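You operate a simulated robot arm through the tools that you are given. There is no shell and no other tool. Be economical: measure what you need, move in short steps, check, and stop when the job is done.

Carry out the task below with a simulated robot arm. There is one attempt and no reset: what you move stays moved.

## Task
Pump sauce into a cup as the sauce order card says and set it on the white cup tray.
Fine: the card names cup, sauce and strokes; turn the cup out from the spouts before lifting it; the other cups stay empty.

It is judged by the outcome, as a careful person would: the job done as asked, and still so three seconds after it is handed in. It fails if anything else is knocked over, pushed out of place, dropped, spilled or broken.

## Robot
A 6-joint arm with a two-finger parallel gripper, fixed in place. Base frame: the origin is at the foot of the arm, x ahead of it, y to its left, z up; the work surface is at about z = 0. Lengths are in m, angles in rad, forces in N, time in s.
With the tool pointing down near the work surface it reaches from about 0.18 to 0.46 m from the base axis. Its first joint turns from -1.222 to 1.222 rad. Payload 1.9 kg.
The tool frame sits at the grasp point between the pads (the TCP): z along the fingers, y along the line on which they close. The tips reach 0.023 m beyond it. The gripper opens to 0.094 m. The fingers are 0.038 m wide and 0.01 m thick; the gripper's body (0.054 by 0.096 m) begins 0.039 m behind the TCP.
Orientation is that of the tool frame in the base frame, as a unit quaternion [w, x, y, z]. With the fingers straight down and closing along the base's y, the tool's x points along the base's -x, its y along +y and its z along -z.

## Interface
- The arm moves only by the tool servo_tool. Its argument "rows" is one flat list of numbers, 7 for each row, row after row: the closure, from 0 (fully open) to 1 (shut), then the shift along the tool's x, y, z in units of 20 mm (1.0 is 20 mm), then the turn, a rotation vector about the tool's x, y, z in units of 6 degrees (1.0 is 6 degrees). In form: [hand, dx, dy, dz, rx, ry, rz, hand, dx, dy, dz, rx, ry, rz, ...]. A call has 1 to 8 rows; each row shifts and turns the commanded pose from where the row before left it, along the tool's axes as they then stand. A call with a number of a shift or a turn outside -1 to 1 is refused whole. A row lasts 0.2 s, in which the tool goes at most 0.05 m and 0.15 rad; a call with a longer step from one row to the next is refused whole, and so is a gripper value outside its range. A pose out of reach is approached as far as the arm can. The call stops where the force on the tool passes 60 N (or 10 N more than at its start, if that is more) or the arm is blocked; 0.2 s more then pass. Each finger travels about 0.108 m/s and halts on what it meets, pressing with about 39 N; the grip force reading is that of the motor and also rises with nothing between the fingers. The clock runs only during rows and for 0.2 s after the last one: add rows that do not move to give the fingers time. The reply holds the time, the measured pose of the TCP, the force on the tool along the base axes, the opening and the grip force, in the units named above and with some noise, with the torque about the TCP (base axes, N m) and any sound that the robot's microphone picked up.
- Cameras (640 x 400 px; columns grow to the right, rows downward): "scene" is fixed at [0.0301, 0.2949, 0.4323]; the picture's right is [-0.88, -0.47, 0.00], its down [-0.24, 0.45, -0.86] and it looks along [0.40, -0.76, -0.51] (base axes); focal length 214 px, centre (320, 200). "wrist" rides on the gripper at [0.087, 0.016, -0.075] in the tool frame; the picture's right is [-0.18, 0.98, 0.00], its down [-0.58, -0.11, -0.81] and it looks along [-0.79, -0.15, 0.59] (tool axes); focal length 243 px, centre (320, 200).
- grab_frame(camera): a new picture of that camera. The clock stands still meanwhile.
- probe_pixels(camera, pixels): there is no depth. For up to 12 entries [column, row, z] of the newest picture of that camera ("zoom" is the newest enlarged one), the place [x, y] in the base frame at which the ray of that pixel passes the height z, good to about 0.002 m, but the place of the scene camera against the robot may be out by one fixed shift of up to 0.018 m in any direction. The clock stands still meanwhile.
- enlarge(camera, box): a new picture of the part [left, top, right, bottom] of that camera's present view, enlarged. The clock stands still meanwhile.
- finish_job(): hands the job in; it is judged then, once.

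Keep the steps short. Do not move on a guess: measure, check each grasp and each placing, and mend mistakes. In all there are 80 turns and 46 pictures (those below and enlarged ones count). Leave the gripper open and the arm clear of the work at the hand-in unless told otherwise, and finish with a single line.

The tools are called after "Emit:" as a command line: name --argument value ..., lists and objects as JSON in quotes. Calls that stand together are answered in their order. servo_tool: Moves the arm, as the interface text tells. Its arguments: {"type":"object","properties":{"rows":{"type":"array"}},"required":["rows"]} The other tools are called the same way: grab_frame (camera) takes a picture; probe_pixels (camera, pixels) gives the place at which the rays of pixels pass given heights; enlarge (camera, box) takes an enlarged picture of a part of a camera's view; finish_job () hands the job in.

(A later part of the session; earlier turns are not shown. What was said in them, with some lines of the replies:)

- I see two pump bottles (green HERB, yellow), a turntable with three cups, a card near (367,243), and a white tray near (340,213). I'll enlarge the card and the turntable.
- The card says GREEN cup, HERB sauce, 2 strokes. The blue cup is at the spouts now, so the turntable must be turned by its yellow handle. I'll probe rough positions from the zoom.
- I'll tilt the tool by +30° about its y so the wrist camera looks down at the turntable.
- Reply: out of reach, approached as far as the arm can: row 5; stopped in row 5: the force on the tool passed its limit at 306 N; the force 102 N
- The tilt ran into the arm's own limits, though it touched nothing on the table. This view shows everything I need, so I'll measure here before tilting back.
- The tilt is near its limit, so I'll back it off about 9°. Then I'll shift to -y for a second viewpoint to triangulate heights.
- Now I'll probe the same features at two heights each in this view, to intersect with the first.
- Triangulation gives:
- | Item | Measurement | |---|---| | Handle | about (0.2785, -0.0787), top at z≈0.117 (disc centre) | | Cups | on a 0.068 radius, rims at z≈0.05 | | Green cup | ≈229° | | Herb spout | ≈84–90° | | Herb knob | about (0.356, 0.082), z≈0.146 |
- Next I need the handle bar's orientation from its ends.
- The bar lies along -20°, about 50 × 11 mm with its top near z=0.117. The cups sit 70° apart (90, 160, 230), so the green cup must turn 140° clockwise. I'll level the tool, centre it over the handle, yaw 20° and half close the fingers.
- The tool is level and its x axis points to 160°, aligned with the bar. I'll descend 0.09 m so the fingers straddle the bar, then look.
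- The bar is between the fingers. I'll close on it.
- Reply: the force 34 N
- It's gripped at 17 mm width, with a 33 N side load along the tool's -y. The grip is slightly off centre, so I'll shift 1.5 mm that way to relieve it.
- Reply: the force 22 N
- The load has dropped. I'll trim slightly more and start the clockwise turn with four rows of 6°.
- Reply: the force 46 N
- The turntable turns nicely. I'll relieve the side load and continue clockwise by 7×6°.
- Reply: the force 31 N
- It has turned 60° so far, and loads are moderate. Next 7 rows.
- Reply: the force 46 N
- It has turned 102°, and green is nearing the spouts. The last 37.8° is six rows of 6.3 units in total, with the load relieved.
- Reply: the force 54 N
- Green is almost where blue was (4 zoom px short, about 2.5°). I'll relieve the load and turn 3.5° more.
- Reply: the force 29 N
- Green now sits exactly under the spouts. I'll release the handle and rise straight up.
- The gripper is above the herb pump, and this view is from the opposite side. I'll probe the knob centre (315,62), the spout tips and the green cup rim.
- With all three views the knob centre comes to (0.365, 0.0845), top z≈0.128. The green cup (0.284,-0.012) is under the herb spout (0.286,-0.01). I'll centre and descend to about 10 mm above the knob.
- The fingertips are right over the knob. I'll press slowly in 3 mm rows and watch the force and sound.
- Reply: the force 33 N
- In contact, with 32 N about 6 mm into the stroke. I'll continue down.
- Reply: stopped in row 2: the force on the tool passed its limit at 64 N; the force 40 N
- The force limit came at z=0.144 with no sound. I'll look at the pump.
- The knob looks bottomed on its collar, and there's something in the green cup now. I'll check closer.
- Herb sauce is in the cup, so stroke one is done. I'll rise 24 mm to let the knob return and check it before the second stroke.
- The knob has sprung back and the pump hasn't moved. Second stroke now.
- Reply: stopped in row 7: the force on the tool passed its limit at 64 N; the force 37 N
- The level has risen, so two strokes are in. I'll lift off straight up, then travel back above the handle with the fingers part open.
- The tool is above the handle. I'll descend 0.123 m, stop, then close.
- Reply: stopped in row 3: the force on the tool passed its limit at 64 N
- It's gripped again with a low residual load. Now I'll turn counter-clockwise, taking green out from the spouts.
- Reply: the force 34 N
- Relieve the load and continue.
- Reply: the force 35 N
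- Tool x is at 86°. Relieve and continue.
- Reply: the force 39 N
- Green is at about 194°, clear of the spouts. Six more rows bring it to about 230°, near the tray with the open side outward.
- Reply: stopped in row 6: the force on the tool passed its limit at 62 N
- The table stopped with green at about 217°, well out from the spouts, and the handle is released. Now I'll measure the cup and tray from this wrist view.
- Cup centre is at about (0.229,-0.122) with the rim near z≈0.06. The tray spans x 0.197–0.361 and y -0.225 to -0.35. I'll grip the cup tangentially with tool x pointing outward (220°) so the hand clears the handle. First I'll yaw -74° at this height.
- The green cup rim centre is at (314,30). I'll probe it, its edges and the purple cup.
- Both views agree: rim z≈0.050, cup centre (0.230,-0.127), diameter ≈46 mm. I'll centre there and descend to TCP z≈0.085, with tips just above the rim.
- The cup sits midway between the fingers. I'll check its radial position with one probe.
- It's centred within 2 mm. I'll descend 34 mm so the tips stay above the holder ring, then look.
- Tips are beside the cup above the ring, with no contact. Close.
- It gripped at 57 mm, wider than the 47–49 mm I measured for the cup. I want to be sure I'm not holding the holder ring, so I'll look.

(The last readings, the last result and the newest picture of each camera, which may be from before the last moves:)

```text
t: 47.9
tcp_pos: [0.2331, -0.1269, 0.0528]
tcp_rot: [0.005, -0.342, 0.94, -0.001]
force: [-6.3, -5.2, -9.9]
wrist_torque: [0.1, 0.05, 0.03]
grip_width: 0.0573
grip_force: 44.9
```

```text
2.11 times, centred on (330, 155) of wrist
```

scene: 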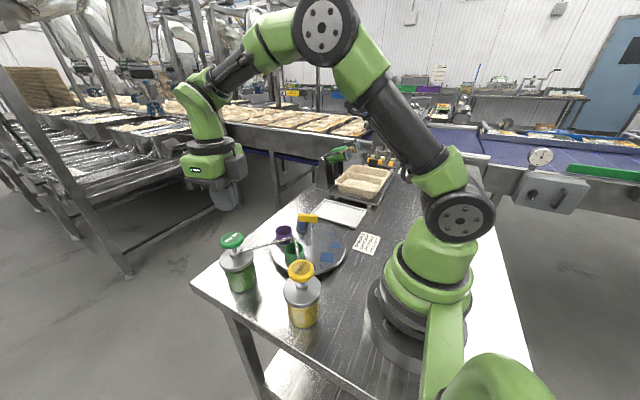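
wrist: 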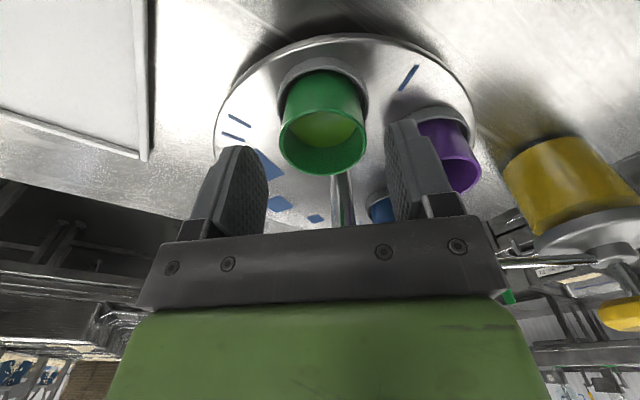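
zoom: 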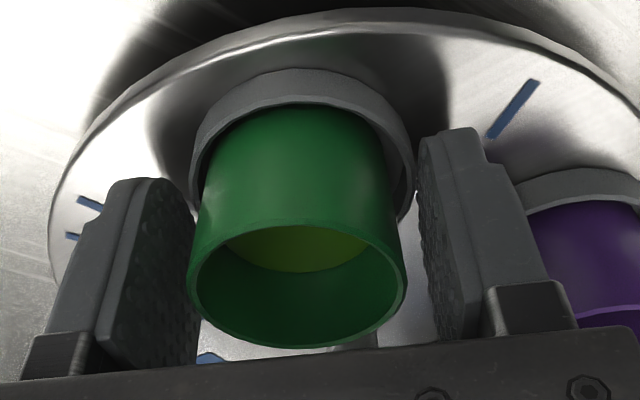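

The right pad shows a gap to the cup wall near the rim while its tip is at ring height, so the tips caught the ring and the rim is higher than I estimated. I'll open, rise 10 mm and close again.

Emit:
servo_tool --rows '[0.3, 0, 0, 0, 0, 0, 0, 0.3, 0, 0, 0, 0, 0, 0, 0.3, 0, 0, -0.5, 0, 0, 0, 0.3, 0, 0, 0, 0, 0, 0]'

Emit:
enlarge --camera "wrist" --box '[180, 60, 480, 250]'

```text
t: 48.9
tcp_pos: [0.2327, -0.1275, 0.0629]
tcp_rot: [0.006, -0.341, 0.94, -0.001]
force: [0.3, -0.7, 0.9]
wrist_torque: [0.04, -0.02, -0.02]
grip_width: 0.0655
grip_force: 0.0
```

```text
2.11 times, centred on (330, 155) of wrist
```

zoom: 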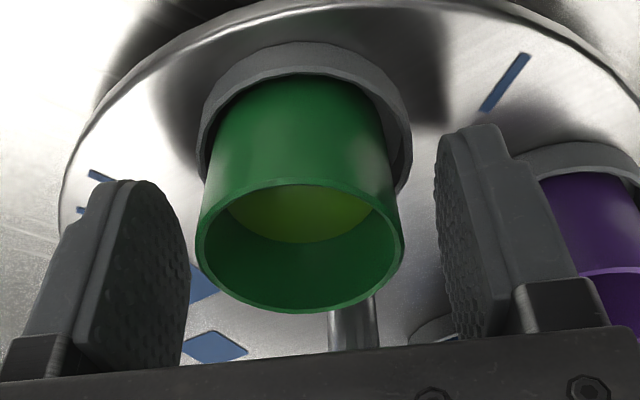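

Cup is undisturbed. Closing at the higher position.

Emit:
servo_tool --rows '[0.65, 0, 0, 0, 0, 0, 0, 0.65, 0, 0, 0, 0, 0, 0, 0.65, 0, 0, 0, 0, 0, 0]'

Emit:
enlarge --camera "wrist" --box '[180, 60, 480, 250]'

```text
t: 49.7
tcp_pos: [0.2334, -0.1278, 0.063]
tcp_rot: [0.006, -0.342, 0.94, 0.0]
force: [0.3, -0.3, 2.2]
wrist_torque: [-0.03, 0.02, 0.02]
grip_width: 0.044
grip_force: 39.1
```

```text
2.11 times, centred on (330, 155) of wrist
```

zoom: 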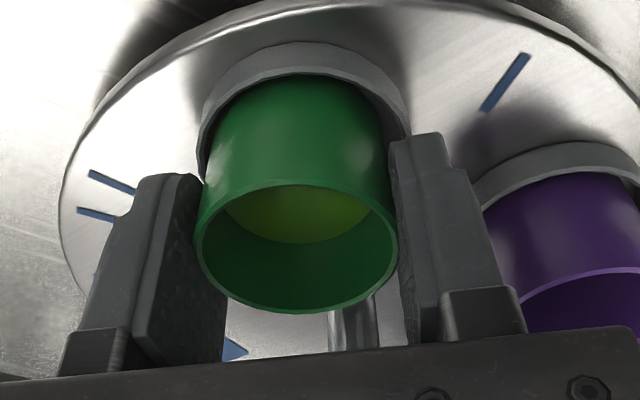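

It's now gripped at 44 mm, which is the cup itself. Lift gently.

Emit:
servo_tool --rows '[0.65, 0, 0, -0.3, 0, 0, 0, 0.65, 0, 0, -0.5, 0, 0, 0, 0.65, 0, 0, -0.5, 0, 0, 0, 0.65, 0, 0, -0.6, 0, 0, 0, 0.65, 0, 0, -0.7, 0, 0, 0, 0.65, 0, 0, -0.7, 0, 0, 0, 0.65, 0, 0, -0.7, 0, 0, 0]'

Emit:
enlarge --camera "scene" --box '[260, 170, 380, 280]'

```text
t: 51.3
tcp_pos: [0.2317, -0.1276, 0.1437]
tcp_rot: [0.006, -0.342, 0.94, -0.001]
force: [-0.2, -0.1, -1.2]
wrist_torque: [0.04, -0.04, -0.01]
grip_width: 0.0438
grip_force: 39.1
```

```text
3.64 times, centred on (320, 225) of scene
```

zoom: 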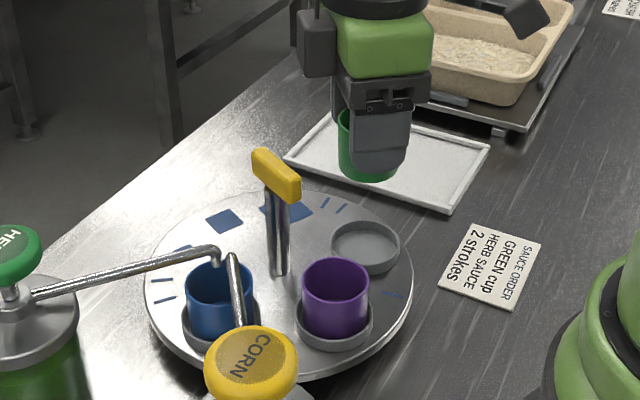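

The cup is lifted with its sauce, the holder is empty and the others are undisturbed. I'll carry it at this height over the tray centre, about (0.279,-0.277).

Emit:
servo_tool --rows '[0.65, 0.375, -0.905, 0, 0, 0, 0, 0.65, 0.375, -0.905, 0, 0, 0, 0, 0.65, 0.375, -0.905, 0, 0, 0, 0, 0.65, 0.375, -0.905, 0, 0, 0, 0, 0.65, 0.375, -0.905, 0, 0, 0, 0, 0.65, 0.375, -0.905, 0, 0, 0, 0, 0.65, 0.375, -0.905, 0, 0, 0, 0, 0.65, 0.375, -0.905, 0, 0, 0, 0]'

Emit:
enlarge --camera "scene" --box '[280, 150, 400, 250]'

Emit:
grab_frame --camera "wrist"

```text
t: 53.1
tcp_pos: [0.2799, -0.2776, 0.1439]
tcp_rot: [0.006, -0.342, 0.94, -0.001]
force: [-0.1, -0.4, -0.7]
wrist_torque: [-0.01, 0.03, -0.02]
grip_width: 0.0438
grip_force: 39.1
```

```text
4.00 times, centred on (340, 200) of scene
```

zoom: 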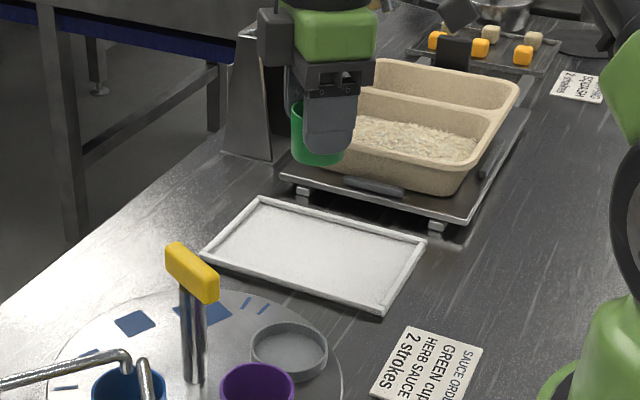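

```text
9 pictures are left
```

wrist: 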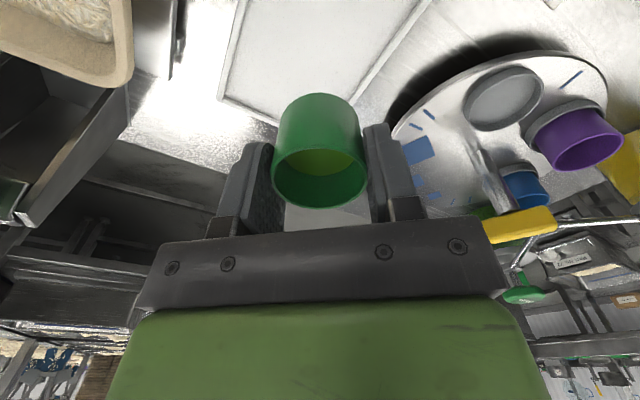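

The cup is held over the tray's rear area. I'll confirm the tray outline from both cameras before lowering.

Emit:
probe_pixels --camera "wrist" --pixels '[[245, 2, 0.008], [219, 98, 0.008], [270, 115, 0.005], [429, 5, 0.008], [130, 75, 0.06], [172, 80, 0.02]]'

Emit:
probe_pixels --camera "zoom" --pixels '[[262, 198, 0.008], [427, 240, 0.008], [380, 313, 0.008], [202, 252, 0.008], [285, 180, 0.02], [468, 220, 0.02], [436, 188, 0.04], [300, 280, 0.02]]'

```text
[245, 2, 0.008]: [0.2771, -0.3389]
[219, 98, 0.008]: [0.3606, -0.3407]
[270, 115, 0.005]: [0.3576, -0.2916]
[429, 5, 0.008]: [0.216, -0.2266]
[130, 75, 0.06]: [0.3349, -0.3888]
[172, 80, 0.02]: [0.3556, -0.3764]
```

```text
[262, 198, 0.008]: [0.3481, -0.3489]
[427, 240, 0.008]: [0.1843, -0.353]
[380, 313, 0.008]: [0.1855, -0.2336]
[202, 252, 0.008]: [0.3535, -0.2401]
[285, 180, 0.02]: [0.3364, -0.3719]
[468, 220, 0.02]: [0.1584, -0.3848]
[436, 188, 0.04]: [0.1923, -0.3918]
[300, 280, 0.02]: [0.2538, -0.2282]
```

Tray spans x 0.197–0.361, y -0.34 to -0.226, so the cup is well centred. I'll lower to TCP z≈0.068 first.

Emit:
servo_tool --rows '[0.65, 0, 0, 0.6, 0, 0, 0, 0.65, 0, 0, 0.8, 0, 0, 0, 0.65, 0, 0, 0.8, 0, 0, 0, 0.65, 0, 0, 0.8, 0, 0, 0, 0.65, 0, 0, 0.6, 0, 0, 0, 0.65, 0, 0, 0.2, 0, 0, 0]'

Emit:
enlarge --camera "scene" --box '[300, 170, 390, 240]'

```text
t: 54.5
tcp_pos: [0.2797, -0.2776, 0.0684]
tcp_rot: [0.006, -0.342, 0.94, -0.001]
force: [-0.1, -0.1, -0.7]
wrist_torque: [-0.02, -0.01, -0.01]
grip_width: 0.0441
grip_force: 38.7
```

```text
5.71 times, centred on (345, 205) of scene
```

zoom: 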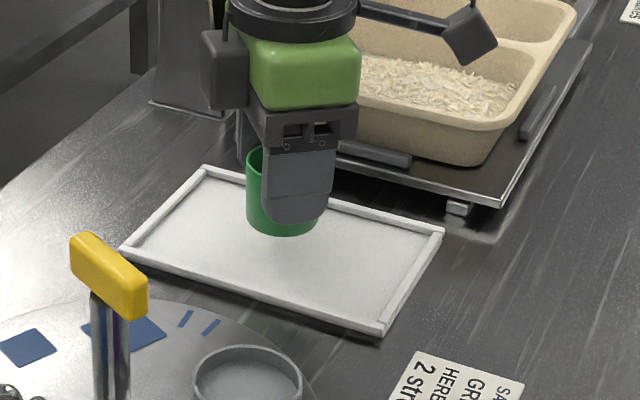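

Still free of the tray. I'll lower in small 2 mm rows, watching the force.

Emit:
servo_tool --rows '[0.65, 0, 0, 0.15, 0, 0, 0, 0.65, 0, 0, 0.15, 0, 0, 0, 0.65, 0, 0, 0.1, 0, 0, 0, 0.65, 0, 0, 0.1, 0, 0, 0, 0.65, 0, 0, 0, 0, 0, 0]'

```text
t: 55.7
tcp_pos: [0.2812, -0.2758, 0.058]
tcp_rot: [0.005, -0.343, 0.939, -0.001]
force: [-0.1, -0.3, -0.6]
wrist_torque: [-0.01, 0.06, 0.0]
grip_width: 0.0439
grip_force: 39.2
```

Emit:
servo_tool --rows '[0.65, 0, 0, 0.1, 0, 0, 0, 0.65, 0, 0, 0.1, 0, 0, 0, 0.65, 0, 0, 0, 0, 0, 0]'

```text
t: 56.5
tcp_pos: [0.2792, -0.275, 0.0544]
tcp_rot: [0.006, -0.342, 0.94, -0.001]
force: [0.5, -0.7, -0.1]
wrist_torque: [0.03, 0.02, -0.01]
grip_width: 0.0438
grip_force: 38.7
```

No contact yet, so I'll go a little further.

Emit:
servo_tool --rows '[0.65, 0, 0, 0.1, 0, 0, 0, 0.65, 0, 0, 0.1, 0, 0, 0, 0.65, 0, 0, 0, 0, 0, 0]'

```text
t: 57.3
tcp_pos: [0.2802, -0.2753, 0.0498]
tcp_rot: [0.006, -0.342, 0.94, -0.001]
force: [-0.2, -0.5, 0.2]
wrist_torque: [0.02, 0.0, -0.01]
grip_width: 0.044
grip_force: 38.8
```

Emit:
servo_tool --rows '[0.65, 0, 0, 0.07, 0, 0, 0, 0.65, 0, 0, 0.07, 0, 0, 0, 0.65, 0, 0, 0, 0, 0, 0]'

Emit:
enlarge --camera "scene" --box '[320, 180, 370, 225]'

```text
t: 58.1
tcp_pos: [0.2822, -0.2754, 0.0479]
tcp_rot: [0.005, -0.342, 0.94, -0.001]
force: [0.2, -0.1, -1.0]
wrist_torque: [-0.04, -0.01, -0.02]
grip_width: 0.0439
grip_force: 38.9
```

```text
8.89 times, centred on (345, 202) of scene
```

zoom: 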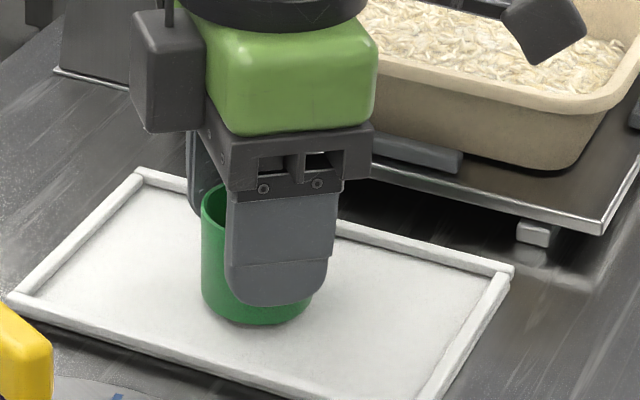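

The cup is very near the tray floor. I'll use 1 mm steps.

Emit:
servo_tool --rows '[0.65, 0, 0, 0.05, 0, 0, 0, 0.65, 0, 0, 0.05, 0, 0, 0, 0.65, 0, 0, 0, 0, 0, 0]'

```text
t: 58.9
tcp_pos: [0.2809, -0.2771, 0.0459]
tcp_rot: [0.006, -0.342, 0.94, 0.0]
force: [-0.6, 0.1, -1.0]
wrist_torque: [-0.01, 0.0, 0.03]
grip_width: 0.044
grip_force: 38.9
```

Emit:
servo_tool --rows '[0.65, 0, 0, 0.05, 0, 0, 0, 0.65, 0, 0, 0.05, 0, 0, 0, 0.65, 0, 0, 0, 0, 0, 0]'

```text
t: 59.7
tcp_pos: [0.281, -0.2765, 0.043]
tcp_rot: [0.006, -0.342, 0.94, 0.0]
force: [0.2, 0.7, -0.3]
wrist_torque: [0.0, 0.01, 0.01]
grip_width: 0.044
grip_force: 39.0
```

Emit:
servo_tool --rows '[0.65, 0, 0, 0.05, 0, 0, 0, 0.65, 0, 0, 0.05, 0, 0, 0, 0.65, 0, 0, 0, 0, 0, 0]'

Emit:
enlarge --camera "scene" --box '[320, 180, 370, 225]'

```text
t: 60.5
tcp_pos: [0.2821, -0.2766, 0.0434]
tcp_rot: [0.006, -0.342, 0.94, -0.002]
force: [-4.1, 5.6, 28.8]
wrist_torque: [0.12, 0.15, -0.02]
grip_width: 0.044
grip_force: 38.8
```

```text
8.89 times, centred on (345, 202) of scene
```

zoom: 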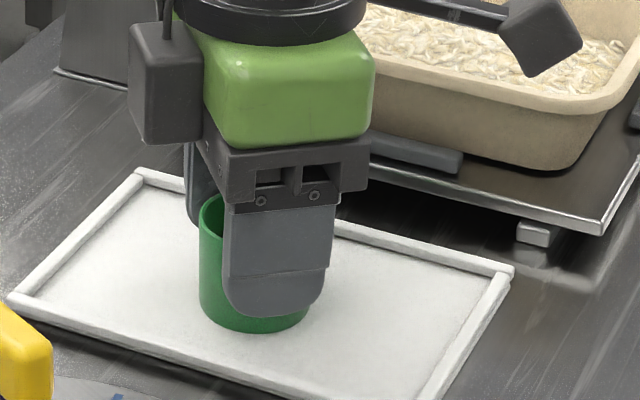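

Contact: 29 N upward, the cup is on the tray floor. I'll ease 1 mm, open the fingers, then rise straight up.

Emit:
servo_tool --rows '[0.65, 0, 0, -0.05, 0, 0, 0, 0.5, 0, 0, 0, 0, 0, 0, 0.25, 0, 0, 0, 0, 0, 0, 0.25, 0, 0, 0, 0, 0, 0, 0.25, 0, 0, 0, 0, 0, 0]'

Emit:
servo_tool --rows '[0.25, 0, 0, -0.4, 0, 0, 0, 0.25, 0, 0, -0.7, 0, 0, 0, 0.25, 0, 0, -1, 0, 0, 0, 0.25, 0, 0, -1, 0, 0, 0, 0.25, 0, 0, -1, 0, 0, 0, 0, 0, 0, -1, 0, 0, 0, 0, 0, 0, -1, 0, 0, 0, 0, 0, 0, -1, 0, 0, 0]'

Emit:
enlarge --camera "scene" --box '[300, 160, 390, 240]'

Emit:
grab_frame --camera "scene"

```text
t: 61.7
tcp_pos: [0.2798, -0.2765, 0.0427]
tcp_rot: [0.006, -0.341, 0.94, -0.001]
force: [0.5, -0.6, -0.1]
wrist_torque: [0.02, -0.01, 0.01]
grip_width: 0.0706
grip_force: 0.1
```

```text
t: 63.5
tcp_pos: [0.2802, -0.2759, 0.1853]
tcp_rot: [0.006, -0.343, 0.939, 0.0]
force: [-0.3, 0.0, -0.6]
wrist_torque: [-0.01, 0.0, -0.01]
grip_width: 0.0939
grip_force: 0.1
```

```text
5.00 times, centred on (345, 200) of scene
```

zoom: 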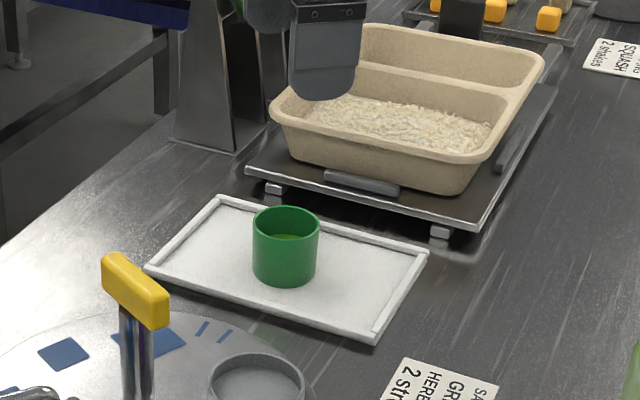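

```text
4 pictures are left
```

scene: 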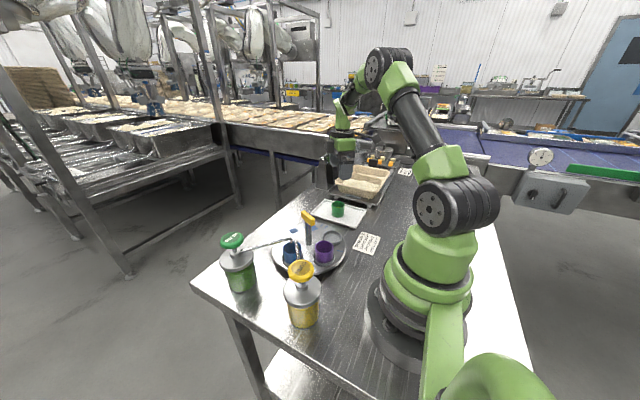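

The green cup stands upright on the white tray with its sauce. The other cups, the pumps and the dish are in place, and the gripper is open and clear. I'm handing in.

Emit:
finish_job

```text
The job is handed in.
```

The green cup, with two strokes of herb sauce as the card asks, is standing on the white cup tray, and the other cups are empty.
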